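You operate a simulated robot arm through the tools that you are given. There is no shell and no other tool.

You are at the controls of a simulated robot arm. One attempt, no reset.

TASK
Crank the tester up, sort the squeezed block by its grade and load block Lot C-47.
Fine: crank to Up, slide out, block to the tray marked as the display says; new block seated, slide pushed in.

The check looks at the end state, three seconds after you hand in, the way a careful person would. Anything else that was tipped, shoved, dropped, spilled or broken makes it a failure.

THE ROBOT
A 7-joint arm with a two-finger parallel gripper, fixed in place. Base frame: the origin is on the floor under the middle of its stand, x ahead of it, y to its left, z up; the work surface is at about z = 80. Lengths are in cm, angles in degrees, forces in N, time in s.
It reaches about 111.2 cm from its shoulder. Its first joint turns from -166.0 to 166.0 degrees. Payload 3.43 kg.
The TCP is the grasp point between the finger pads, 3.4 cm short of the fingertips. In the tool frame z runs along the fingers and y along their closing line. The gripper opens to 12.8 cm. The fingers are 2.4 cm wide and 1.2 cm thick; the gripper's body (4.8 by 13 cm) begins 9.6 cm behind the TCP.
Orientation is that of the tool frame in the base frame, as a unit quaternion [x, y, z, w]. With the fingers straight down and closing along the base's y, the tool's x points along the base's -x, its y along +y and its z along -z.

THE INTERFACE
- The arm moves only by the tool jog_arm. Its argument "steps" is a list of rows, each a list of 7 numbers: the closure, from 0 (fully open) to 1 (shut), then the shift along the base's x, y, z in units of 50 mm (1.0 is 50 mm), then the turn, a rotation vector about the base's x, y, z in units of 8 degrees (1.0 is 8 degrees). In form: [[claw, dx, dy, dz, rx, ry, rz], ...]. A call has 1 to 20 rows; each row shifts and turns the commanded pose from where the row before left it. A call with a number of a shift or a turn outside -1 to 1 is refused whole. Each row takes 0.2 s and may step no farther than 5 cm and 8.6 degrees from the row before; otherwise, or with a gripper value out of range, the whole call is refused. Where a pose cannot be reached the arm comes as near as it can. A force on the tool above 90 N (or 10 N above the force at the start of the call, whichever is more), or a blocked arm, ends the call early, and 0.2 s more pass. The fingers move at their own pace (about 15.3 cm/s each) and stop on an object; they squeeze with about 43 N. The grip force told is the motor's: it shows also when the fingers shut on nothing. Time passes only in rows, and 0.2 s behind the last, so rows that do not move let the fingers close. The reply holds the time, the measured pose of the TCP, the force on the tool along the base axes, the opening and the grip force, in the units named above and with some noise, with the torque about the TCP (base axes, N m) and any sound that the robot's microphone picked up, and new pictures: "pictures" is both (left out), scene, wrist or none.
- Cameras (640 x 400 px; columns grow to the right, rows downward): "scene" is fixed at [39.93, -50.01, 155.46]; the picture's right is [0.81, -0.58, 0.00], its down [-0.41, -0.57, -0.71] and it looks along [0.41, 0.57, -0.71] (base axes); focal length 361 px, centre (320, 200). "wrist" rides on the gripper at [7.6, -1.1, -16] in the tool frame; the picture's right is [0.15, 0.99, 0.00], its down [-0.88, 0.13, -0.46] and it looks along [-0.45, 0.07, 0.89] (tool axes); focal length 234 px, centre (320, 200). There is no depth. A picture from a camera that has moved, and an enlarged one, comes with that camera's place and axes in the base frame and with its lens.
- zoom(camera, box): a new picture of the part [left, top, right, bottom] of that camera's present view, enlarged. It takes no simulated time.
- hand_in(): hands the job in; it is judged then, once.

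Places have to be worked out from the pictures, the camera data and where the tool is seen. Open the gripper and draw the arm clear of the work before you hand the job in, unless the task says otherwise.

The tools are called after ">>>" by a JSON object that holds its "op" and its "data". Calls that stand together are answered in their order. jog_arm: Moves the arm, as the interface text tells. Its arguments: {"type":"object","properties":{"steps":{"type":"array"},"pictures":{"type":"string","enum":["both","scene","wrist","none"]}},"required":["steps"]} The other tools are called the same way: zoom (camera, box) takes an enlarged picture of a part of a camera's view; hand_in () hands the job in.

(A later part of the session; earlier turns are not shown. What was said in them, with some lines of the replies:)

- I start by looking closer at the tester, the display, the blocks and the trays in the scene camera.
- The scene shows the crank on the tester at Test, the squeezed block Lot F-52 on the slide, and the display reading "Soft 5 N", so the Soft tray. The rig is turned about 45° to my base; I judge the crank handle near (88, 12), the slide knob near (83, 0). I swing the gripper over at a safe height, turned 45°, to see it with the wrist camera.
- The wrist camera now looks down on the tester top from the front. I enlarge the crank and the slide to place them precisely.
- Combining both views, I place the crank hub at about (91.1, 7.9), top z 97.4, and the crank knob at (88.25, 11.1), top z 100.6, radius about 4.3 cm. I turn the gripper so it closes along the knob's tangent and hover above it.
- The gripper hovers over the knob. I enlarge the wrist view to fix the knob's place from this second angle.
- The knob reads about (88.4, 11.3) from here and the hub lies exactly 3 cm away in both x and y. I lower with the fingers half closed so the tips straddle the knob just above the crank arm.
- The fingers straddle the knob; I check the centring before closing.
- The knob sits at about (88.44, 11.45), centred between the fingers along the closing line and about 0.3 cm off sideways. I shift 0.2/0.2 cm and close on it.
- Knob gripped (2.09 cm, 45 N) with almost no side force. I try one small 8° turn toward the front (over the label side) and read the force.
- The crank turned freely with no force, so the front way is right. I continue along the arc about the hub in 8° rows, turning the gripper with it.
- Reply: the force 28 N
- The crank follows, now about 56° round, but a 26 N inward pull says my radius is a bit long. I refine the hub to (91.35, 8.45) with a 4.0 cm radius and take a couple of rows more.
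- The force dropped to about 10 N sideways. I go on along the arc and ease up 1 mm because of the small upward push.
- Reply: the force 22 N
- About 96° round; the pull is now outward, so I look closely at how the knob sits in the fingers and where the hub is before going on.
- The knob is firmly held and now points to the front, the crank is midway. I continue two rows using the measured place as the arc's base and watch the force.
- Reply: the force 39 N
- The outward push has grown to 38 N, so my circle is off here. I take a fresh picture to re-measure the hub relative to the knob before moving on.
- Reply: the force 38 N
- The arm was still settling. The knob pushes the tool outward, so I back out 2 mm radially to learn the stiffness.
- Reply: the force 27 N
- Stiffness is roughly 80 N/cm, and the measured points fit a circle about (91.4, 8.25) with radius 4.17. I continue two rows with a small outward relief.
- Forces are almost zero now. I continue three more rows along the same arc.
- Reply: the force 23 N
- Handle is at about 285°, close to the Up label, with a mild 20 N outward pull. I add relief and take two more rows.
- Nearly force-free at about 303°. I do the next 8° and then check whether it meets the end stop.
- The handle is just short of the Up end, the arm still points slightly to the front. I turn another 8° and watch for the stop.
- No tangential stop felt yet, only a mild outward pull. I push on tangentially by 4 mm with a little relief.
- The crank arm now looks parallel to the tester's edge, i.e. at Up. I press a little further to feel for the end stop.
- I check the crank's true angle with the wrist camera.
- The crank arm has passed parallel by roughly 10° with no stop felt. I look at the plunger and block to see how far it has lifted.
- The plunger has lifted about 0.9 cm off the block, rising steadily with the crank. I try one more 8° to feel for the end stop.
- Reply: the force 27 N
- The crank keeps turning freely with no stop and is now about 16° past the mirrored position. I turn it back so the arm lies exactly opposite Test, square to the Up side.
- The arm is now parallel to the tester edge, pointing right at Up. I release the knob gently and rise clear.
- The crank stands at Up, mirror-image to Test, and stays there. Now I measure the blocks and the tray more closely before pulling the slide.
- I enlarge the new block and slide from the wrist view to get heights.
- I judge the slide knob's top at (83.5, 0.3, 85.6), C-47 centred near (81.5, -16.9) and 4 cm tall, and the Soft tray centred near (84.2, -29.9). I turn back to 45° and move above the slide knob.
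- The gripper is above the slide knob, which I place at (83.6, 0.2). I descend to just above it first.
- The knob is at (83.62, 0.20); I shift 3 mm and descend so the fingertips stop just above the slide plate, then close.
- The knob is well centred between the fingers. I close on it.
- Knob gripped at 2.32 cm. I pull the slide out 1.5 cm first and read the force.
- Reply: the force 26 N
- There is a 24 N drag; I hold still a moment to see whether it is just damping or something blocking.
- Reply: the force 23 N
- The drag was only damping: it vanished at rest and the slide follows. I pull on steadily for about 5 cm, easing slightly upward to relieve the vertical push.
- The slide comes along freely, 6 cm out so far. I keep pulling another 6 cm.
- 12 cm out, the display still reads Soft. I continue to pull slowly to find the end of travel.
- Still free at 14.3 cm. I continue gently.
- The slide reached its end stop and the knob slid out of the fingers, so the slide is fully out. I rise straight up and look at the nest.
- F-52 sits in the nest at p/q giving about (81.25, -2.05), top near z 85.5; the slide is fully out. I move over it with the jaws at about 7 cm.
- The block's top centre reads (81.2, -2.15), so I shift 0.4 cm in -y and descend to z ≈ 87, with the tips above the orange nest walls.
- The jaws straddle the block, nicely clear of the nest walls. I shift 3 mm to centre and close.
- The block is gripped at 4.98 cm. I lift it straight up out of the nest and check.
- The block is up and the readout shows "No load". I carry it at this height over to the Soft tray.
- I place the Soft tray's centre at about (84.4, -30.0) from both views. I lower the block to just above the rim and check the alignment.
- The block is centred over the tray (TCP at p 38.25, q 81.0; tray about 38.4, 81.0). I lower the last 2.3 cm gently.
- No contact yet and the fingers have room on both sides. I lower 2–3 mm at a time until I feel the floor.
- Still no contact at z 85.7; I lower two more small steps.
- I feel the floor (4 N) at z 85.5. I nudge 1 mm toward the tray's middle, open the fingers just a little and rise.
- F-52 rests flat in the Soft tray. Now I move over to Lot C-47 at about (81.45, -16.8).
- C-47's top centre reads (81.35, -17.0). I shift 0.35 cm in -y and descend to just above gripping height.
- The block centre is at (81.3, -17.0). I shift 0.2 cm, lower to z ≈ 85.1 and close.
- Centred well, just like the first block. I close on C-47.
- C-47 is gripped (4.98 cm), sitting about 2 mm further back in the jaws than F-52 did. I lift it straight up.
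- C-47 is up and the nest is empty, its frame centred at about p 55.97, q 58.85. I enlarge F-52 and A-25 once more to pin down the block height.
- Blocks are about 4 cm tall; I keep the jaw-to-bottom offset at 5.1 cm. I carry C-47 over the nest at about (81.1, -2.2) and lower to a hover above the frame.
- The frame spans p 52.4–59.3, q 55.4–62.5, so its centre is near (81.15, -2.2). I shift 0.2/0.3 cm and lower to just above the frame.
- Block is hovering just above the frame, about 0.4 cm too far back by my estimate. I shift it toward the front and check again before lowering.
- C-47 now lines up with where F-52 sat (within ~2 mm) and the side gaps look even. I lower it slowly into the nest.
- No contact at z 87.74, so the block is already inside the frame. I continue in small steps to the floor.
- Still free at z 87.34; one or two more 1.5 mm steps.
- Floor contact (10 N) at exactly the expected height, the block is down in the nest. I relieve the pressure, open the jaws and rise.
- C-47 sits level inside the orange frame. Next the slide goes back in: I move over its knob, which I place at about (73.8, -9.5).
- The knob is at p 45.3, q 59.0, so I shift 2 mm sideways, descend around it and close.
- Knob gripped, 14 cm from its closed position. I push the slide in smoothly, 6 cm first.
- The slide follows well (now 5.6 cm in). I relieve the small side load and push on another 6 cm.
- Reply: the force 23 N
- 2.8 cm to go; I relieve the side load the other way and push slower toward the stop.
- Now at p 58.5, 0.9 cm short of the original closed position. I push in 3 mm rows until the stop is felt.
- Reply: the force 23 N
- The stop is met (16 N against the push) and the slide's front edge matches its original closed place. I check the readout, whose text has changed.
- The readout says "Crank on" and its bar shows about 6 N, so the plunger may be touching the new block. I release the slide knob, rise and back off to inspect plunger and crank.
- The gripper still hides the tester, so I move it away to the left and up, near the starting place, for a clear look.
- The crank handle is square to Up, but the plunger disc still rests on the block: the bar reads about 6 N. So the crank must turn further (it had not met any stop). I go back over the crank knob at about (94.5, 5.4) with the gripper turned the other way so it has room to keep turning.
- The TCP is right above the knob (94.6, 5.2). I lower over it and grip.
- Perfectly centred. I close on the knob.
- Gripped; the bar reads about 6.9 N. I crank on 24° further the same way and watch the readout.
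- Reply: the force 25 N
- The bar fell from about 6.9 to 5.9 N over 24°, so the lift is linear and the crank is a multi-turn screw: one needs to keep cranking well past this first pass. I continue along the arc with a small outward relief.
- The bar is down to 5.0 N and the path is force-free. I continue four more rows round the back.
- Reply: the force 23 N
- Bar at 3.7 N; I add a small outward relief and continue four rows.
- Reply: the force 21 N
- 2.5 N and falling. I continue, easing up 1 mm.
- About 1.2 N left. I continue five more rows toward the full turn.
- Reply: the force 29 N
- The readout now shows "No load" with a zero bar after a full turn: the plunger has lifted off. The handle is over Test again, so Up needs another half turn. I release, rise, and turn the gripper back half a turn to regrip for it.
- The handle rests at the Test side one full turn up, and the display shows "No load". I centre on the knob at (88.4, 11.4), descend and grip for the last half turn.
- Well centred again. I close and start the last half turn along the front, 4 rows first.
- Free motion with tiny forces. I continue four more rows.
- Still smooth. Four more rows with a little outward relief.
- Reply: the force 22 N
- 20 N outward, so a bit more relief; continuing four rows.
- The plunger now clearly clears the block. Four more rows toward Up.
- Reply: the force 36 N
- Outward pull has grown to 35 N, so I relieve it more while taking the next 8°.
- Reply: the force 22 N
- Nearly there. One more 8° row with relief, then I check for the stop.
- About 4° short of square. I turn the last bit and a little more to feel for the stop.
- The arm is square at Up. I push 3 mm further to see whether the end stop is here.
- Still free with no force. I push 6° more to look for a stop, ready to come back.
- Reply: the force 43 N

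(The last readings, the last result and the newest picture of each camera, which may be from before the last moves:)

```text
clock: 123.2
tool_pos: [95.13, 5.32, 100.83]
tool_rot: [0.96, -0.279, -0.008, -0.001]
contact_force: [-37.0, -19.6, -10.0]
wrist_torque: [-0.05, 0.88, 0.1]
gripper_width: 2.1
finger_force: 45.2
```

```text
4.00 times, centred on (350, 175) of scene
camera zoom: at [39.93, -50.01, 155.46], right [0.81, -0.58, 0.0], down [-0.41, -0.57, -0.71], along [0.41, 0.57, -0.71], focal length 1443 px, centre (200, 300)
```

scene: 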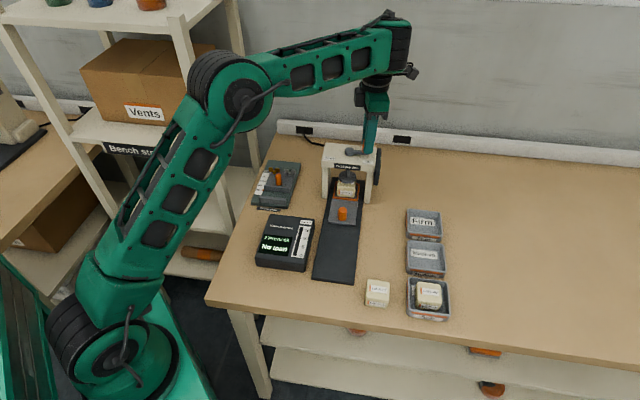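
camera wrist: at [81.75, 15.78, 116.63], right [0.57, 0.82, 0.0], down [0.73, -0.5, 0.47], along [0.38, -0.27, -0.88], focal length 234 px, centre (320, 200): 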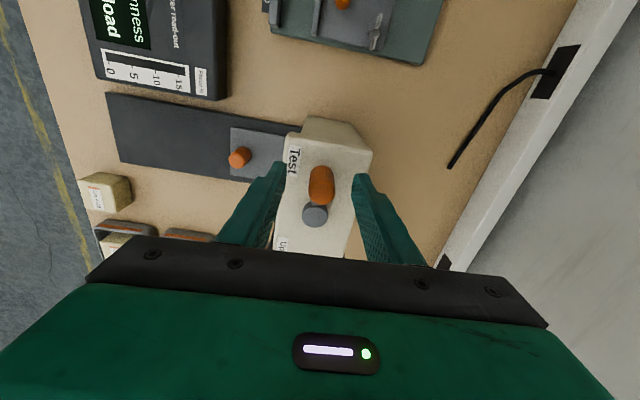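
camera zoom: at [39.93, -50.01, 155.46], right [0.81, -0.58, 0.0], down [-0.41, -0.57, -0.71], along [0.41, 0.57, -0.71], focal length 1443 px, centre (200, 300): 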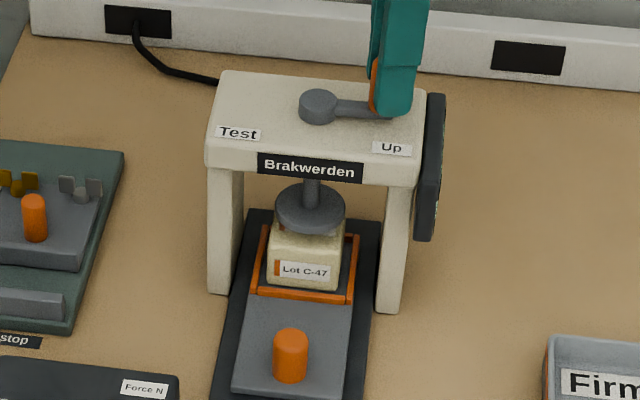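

There it is: 40 N of tangential resistance and the crank arm no longer moves. The end stop is right at Up after one and a half turns, and the plunger stands clear of the block. I undo the last nudge, release and rise.

>>> {"op": "jog_arm", "data": {"steps": [[1, -0.045, -0.06, 0, 0, 0, -0.7], [1, 0, 0, 0, 0, 0, 0], [0.75, 0, 0, 0, 0, 0, 0], [0.6, 0, 0, 0, 0, 0, 0], [0.55, 0, 0, 0.3, 0, 0, 0], [0.5, 0, 0, 0.6, 0, 0, 0], [0.5, 0, 0, 0.8, 0, 0, 0], [0.5, 0, 0, 0.8, 0, 0, 0], [0.5, 0, 0, 0, 0, 0, 0]], "pictures": "both"}}

>>> {"op": "zoom", "data": {"camera": "scene", "box": [300, 125, 400, 188]}}

>>> {"op": "zoom", "data": {"camera": "scene", "box": [320, 165, 380, 210]}}

>>> {"op": "zoom", "data": {"camera": "scene", "box": [250, 205, 330, 275]}}

```text
clock: 125.2
tool_pos: [95.14, 5.23, 113.57]
tool_rot: [0.946, -0.325, -0.008, -0.001]
contact_force: [0.8, 0.1, -0.4]
wrist_torque: [-0.02, 0.03, 0.02]
gripper_width: 6.39
finger_force: 0.0
camera wrist: at [101.91, 1.19, 129.46], right [-0.49, -0.87, 0.0], down [-0.77, 0.43, 0.47], along [-0.41, 0.23, -0.88], focal length 234 px, centre (320, 200)
```

scene: 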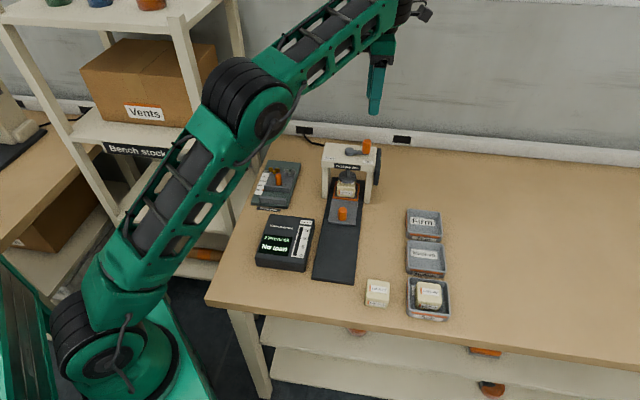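
wrist: 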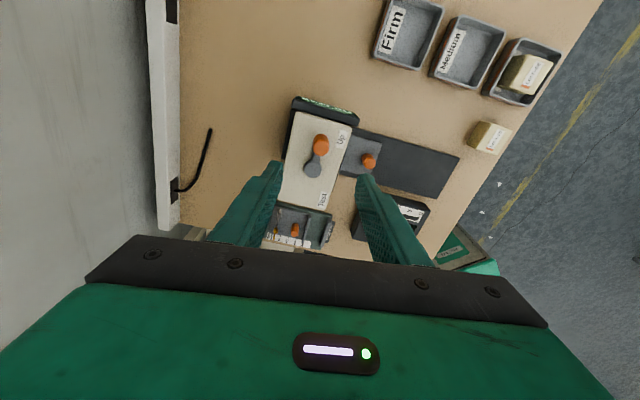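

```text
6.35 times, centred on (350, 156) of scene
camera zoom: at [39.93, -50.01, 155.46], right [0.81, -0.58, 0.0], down [-0.41, -0.57, -0.71], along [0.41, 0.57, -0.71], focal length 2291 px, centre (130, 476)
```

zoom: 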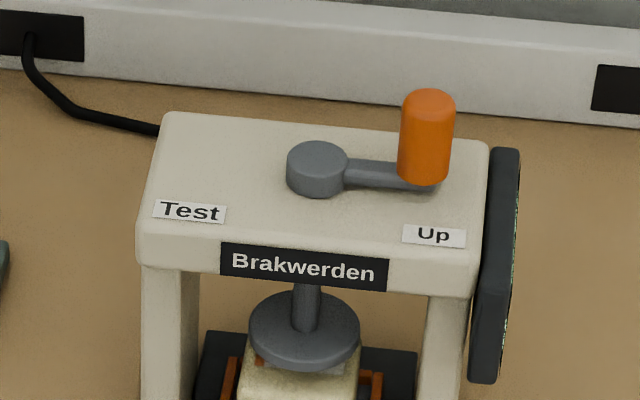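

```text
8.89 times, centred on (350, 188) of scene
camera zoom: at [39.93, -50.01, 155.46], right [0.81, -0.58, 0.0], down [-0.41, -0.57, -0.71], along [0.41, 0.57, -0.71], focal length 3207 px, centre (53, 311)
```

zoom: 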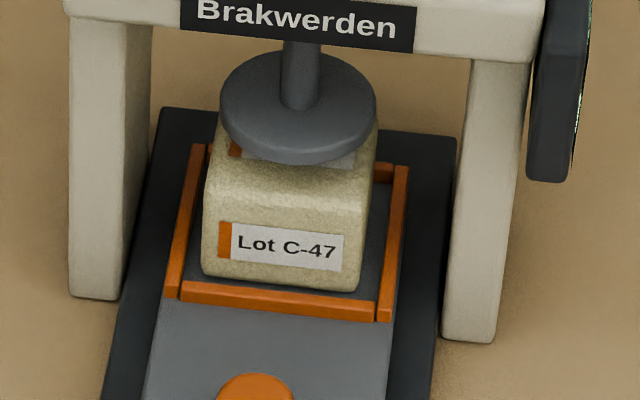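

```text
5.71 times, centred on (290, 240) of scene
camera zoom: at [39.93, -50.01, 155.46], right [0.81, -0.58, 0.0], down [-0.41, -0.57, -0.71], along [0.41, 0.57, -0.71], focal length 2062 px, centre (491, -29)
```

zoom: 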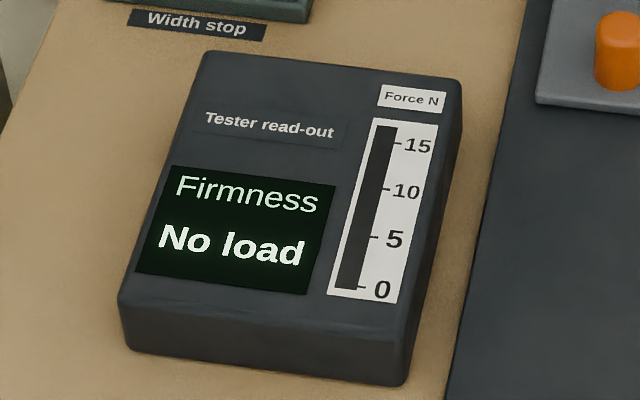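

Crank against its stop at Up, plunger well clear, C-47 seated inside the frame. I compare the slide's place with the very first picture, and check the trays.

>>> {"op": "zoom", "data": {"camera": "scene", "box": [300, 170, 380, 230]}}

>>> {"op": "zoom", "data": {"camera": "scene", "box": [350, 200, 460, 325]}}

>>> {"op": "zoom", "data": {"camera": "scene", "box": [240, 150, 340, 213]}}

```text
6.67 times, centred on (340, 200) of scene
camera zoom: at [39.93, -50.01, 155.46], right [0.81, -0.58, 0.0], down [-0.41, -0.57, -0.71], along [0.41, 0.57, -0.71], focal length 2405 px, centre (187, 200)
```

zoom: 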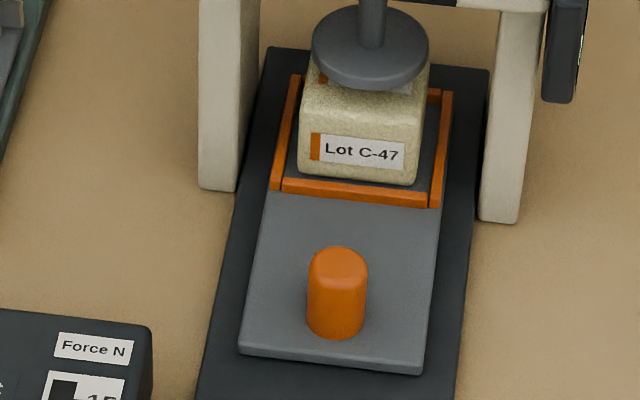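

```text
3.20 times, centred on (405, 262) of scene
camera zoom: at [39.93, -50.01, 155.46], right [0.81, -0.58, 0.0], down [-0.41, -0.57, -0.71], along [0.41, 0.57, -0.71], focal length 1154 px, centre (48, 0)
```

zoom: 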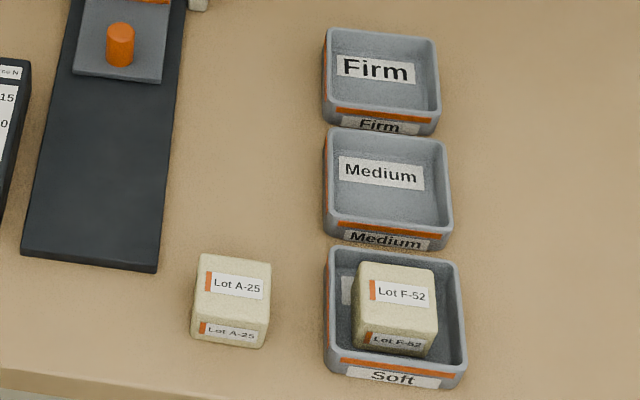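

```text
6.35 times, centred on (290, 182) of scene
camera zoom: at [39.93, -50.01, 155.46], right [0.81, -0.58, 0.0], down [-0.41, -0.57, -0.71], along [0.41, 0.57, -0.71], focal length 2291 px, centre (510, 318)
```

zoom: 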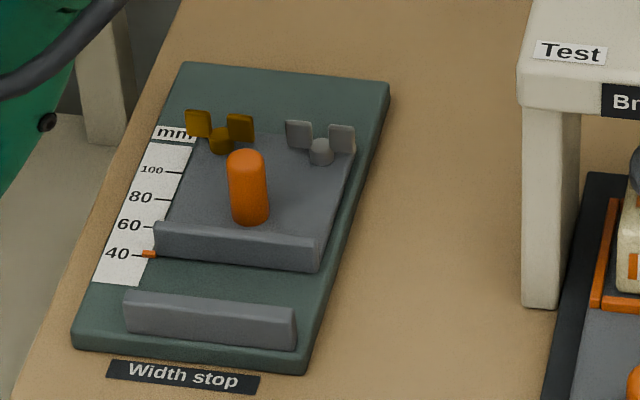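

The slide's edge and knob match the first picture exactly, C-47 sits where F-52 was, F-52 lies in Soft, and A-25 and the width stop are untouched. I open the gripper and draw the arm clear.

>>> {"op": "jog_arm", "data": {"steps": [[0.3, -0.3, 0.05, 0.5, 0, 0, -0.9], [0.2, -0.7, 0.15, 0.2, 0, 0, -0.9], [0, -0.8, 0.15, 0.1, 0, 0, -0.9], [0, -0.8, 0.15, 0, 0, 0, -0.9], [0, -0.8, 0.15, 0, 0, 0, -0.9], [0, -0.8, 0.15, 0, 0, 0, -0.9], [0, -0.8, 0.15, 0, 0, 0, -0.9], [0, -0.8, 0.15, 0, 0, 0, -0.9], [0, -0.6, 0.15, 0, 0, 0, -0.9], [0, 0, 0, 0, 0, 0, -0.9], [0, 0, 0, 0, 0, 0, 0], [0, 0, 0, 0, 0, 0, 0]], "pictures": "both"}}

>>> {"op": "zoom", "data": {"camera": "scene", "box": [240, 125, 460, 325]}}

```text
clock: 127.8
tool_pos: [63.09, 11.47, 117.21]
tool_rot: [-0.574, 0.819, 0.005, 0.005]
contact_force: [-0.5, -0.3, -0.3]
wrist_torque: [-0.04, 0.0, 0.02]
gripper_width: 12.81
finger_force: 0.2
camera wrist: at [61.46, 3.6, 133.19], right [-0.98, 0.2, 0.0], down [0.18, 0.87, 0.47], along [0.09, 0.46, -0.88], focal length 234 px, centre (320, 200)
```

scene: 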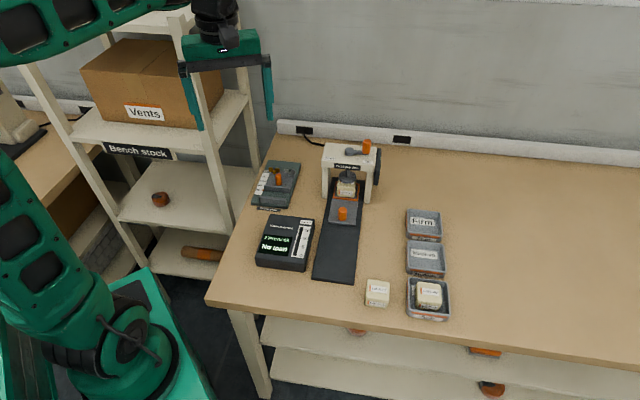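
wrist: 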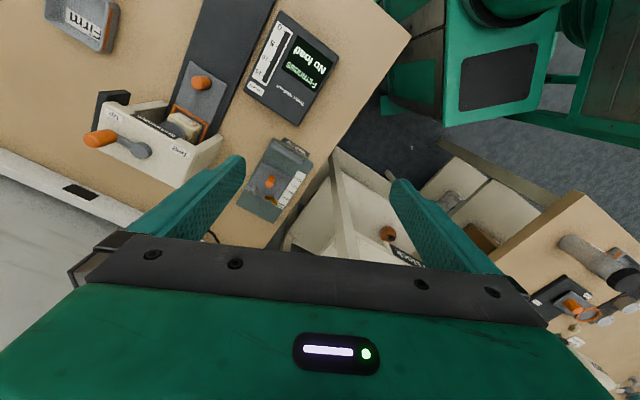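

```text
2.00 times, centred on (350, 225) of scene
camera zoom: at [39.93, -50.01, 155.46], right [0.81, -0.58, 0.0], down [-0.41, -0.57, -0.71], along [0.41, 0.57, -0.71], focal length 722 px, centre (260, 150)
```

zoom: 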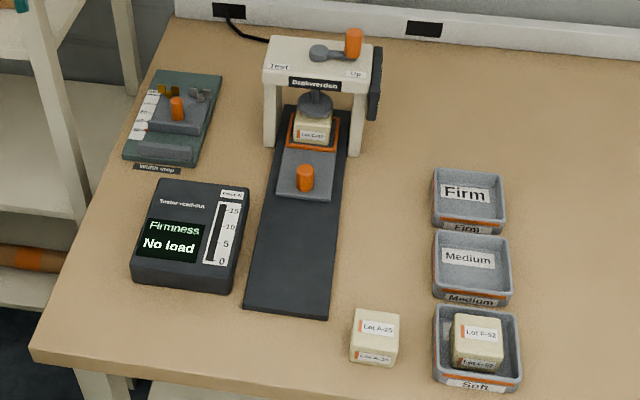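

Everything stands as asked: crank at its Up stop, F-52 in the Soft tray, C-47 seated on the pushed-in slide. The gripper is open and clear with no contact force, so I hand in.

>>> {"op": "hand_in", "data": {}}

```text
The job is handed in.
```

I finished the job and handed it in.

- **Crank:** it is at Up, against its end stop. My first half turn pointed the handle at Up, but the plunger was still touching the block. The crank needed one and a half turns in all. The readout now shows "No load".
- **Squeezed block (Lot F-52):** the display read "Soft 5 N", so I put it in the Soft tray, where it lies flat.
- **New block (Lot C-47):** it is seated in the orange nest, with the plunger well clear above it. The plunger did press on it, at about 7 N on the readout at most. That was from when I pushed the slide in until I had turned the crank the rest of the way.
- **Slide:** it is pushed fully in, back where it was in the first picture. When I pulled it out, the gripper slipped off its knob at the end stop.

In the last pictures, Lot A-25, the other trays and the width stop look unmoved. The gripper is open and the arm is drawn clear.
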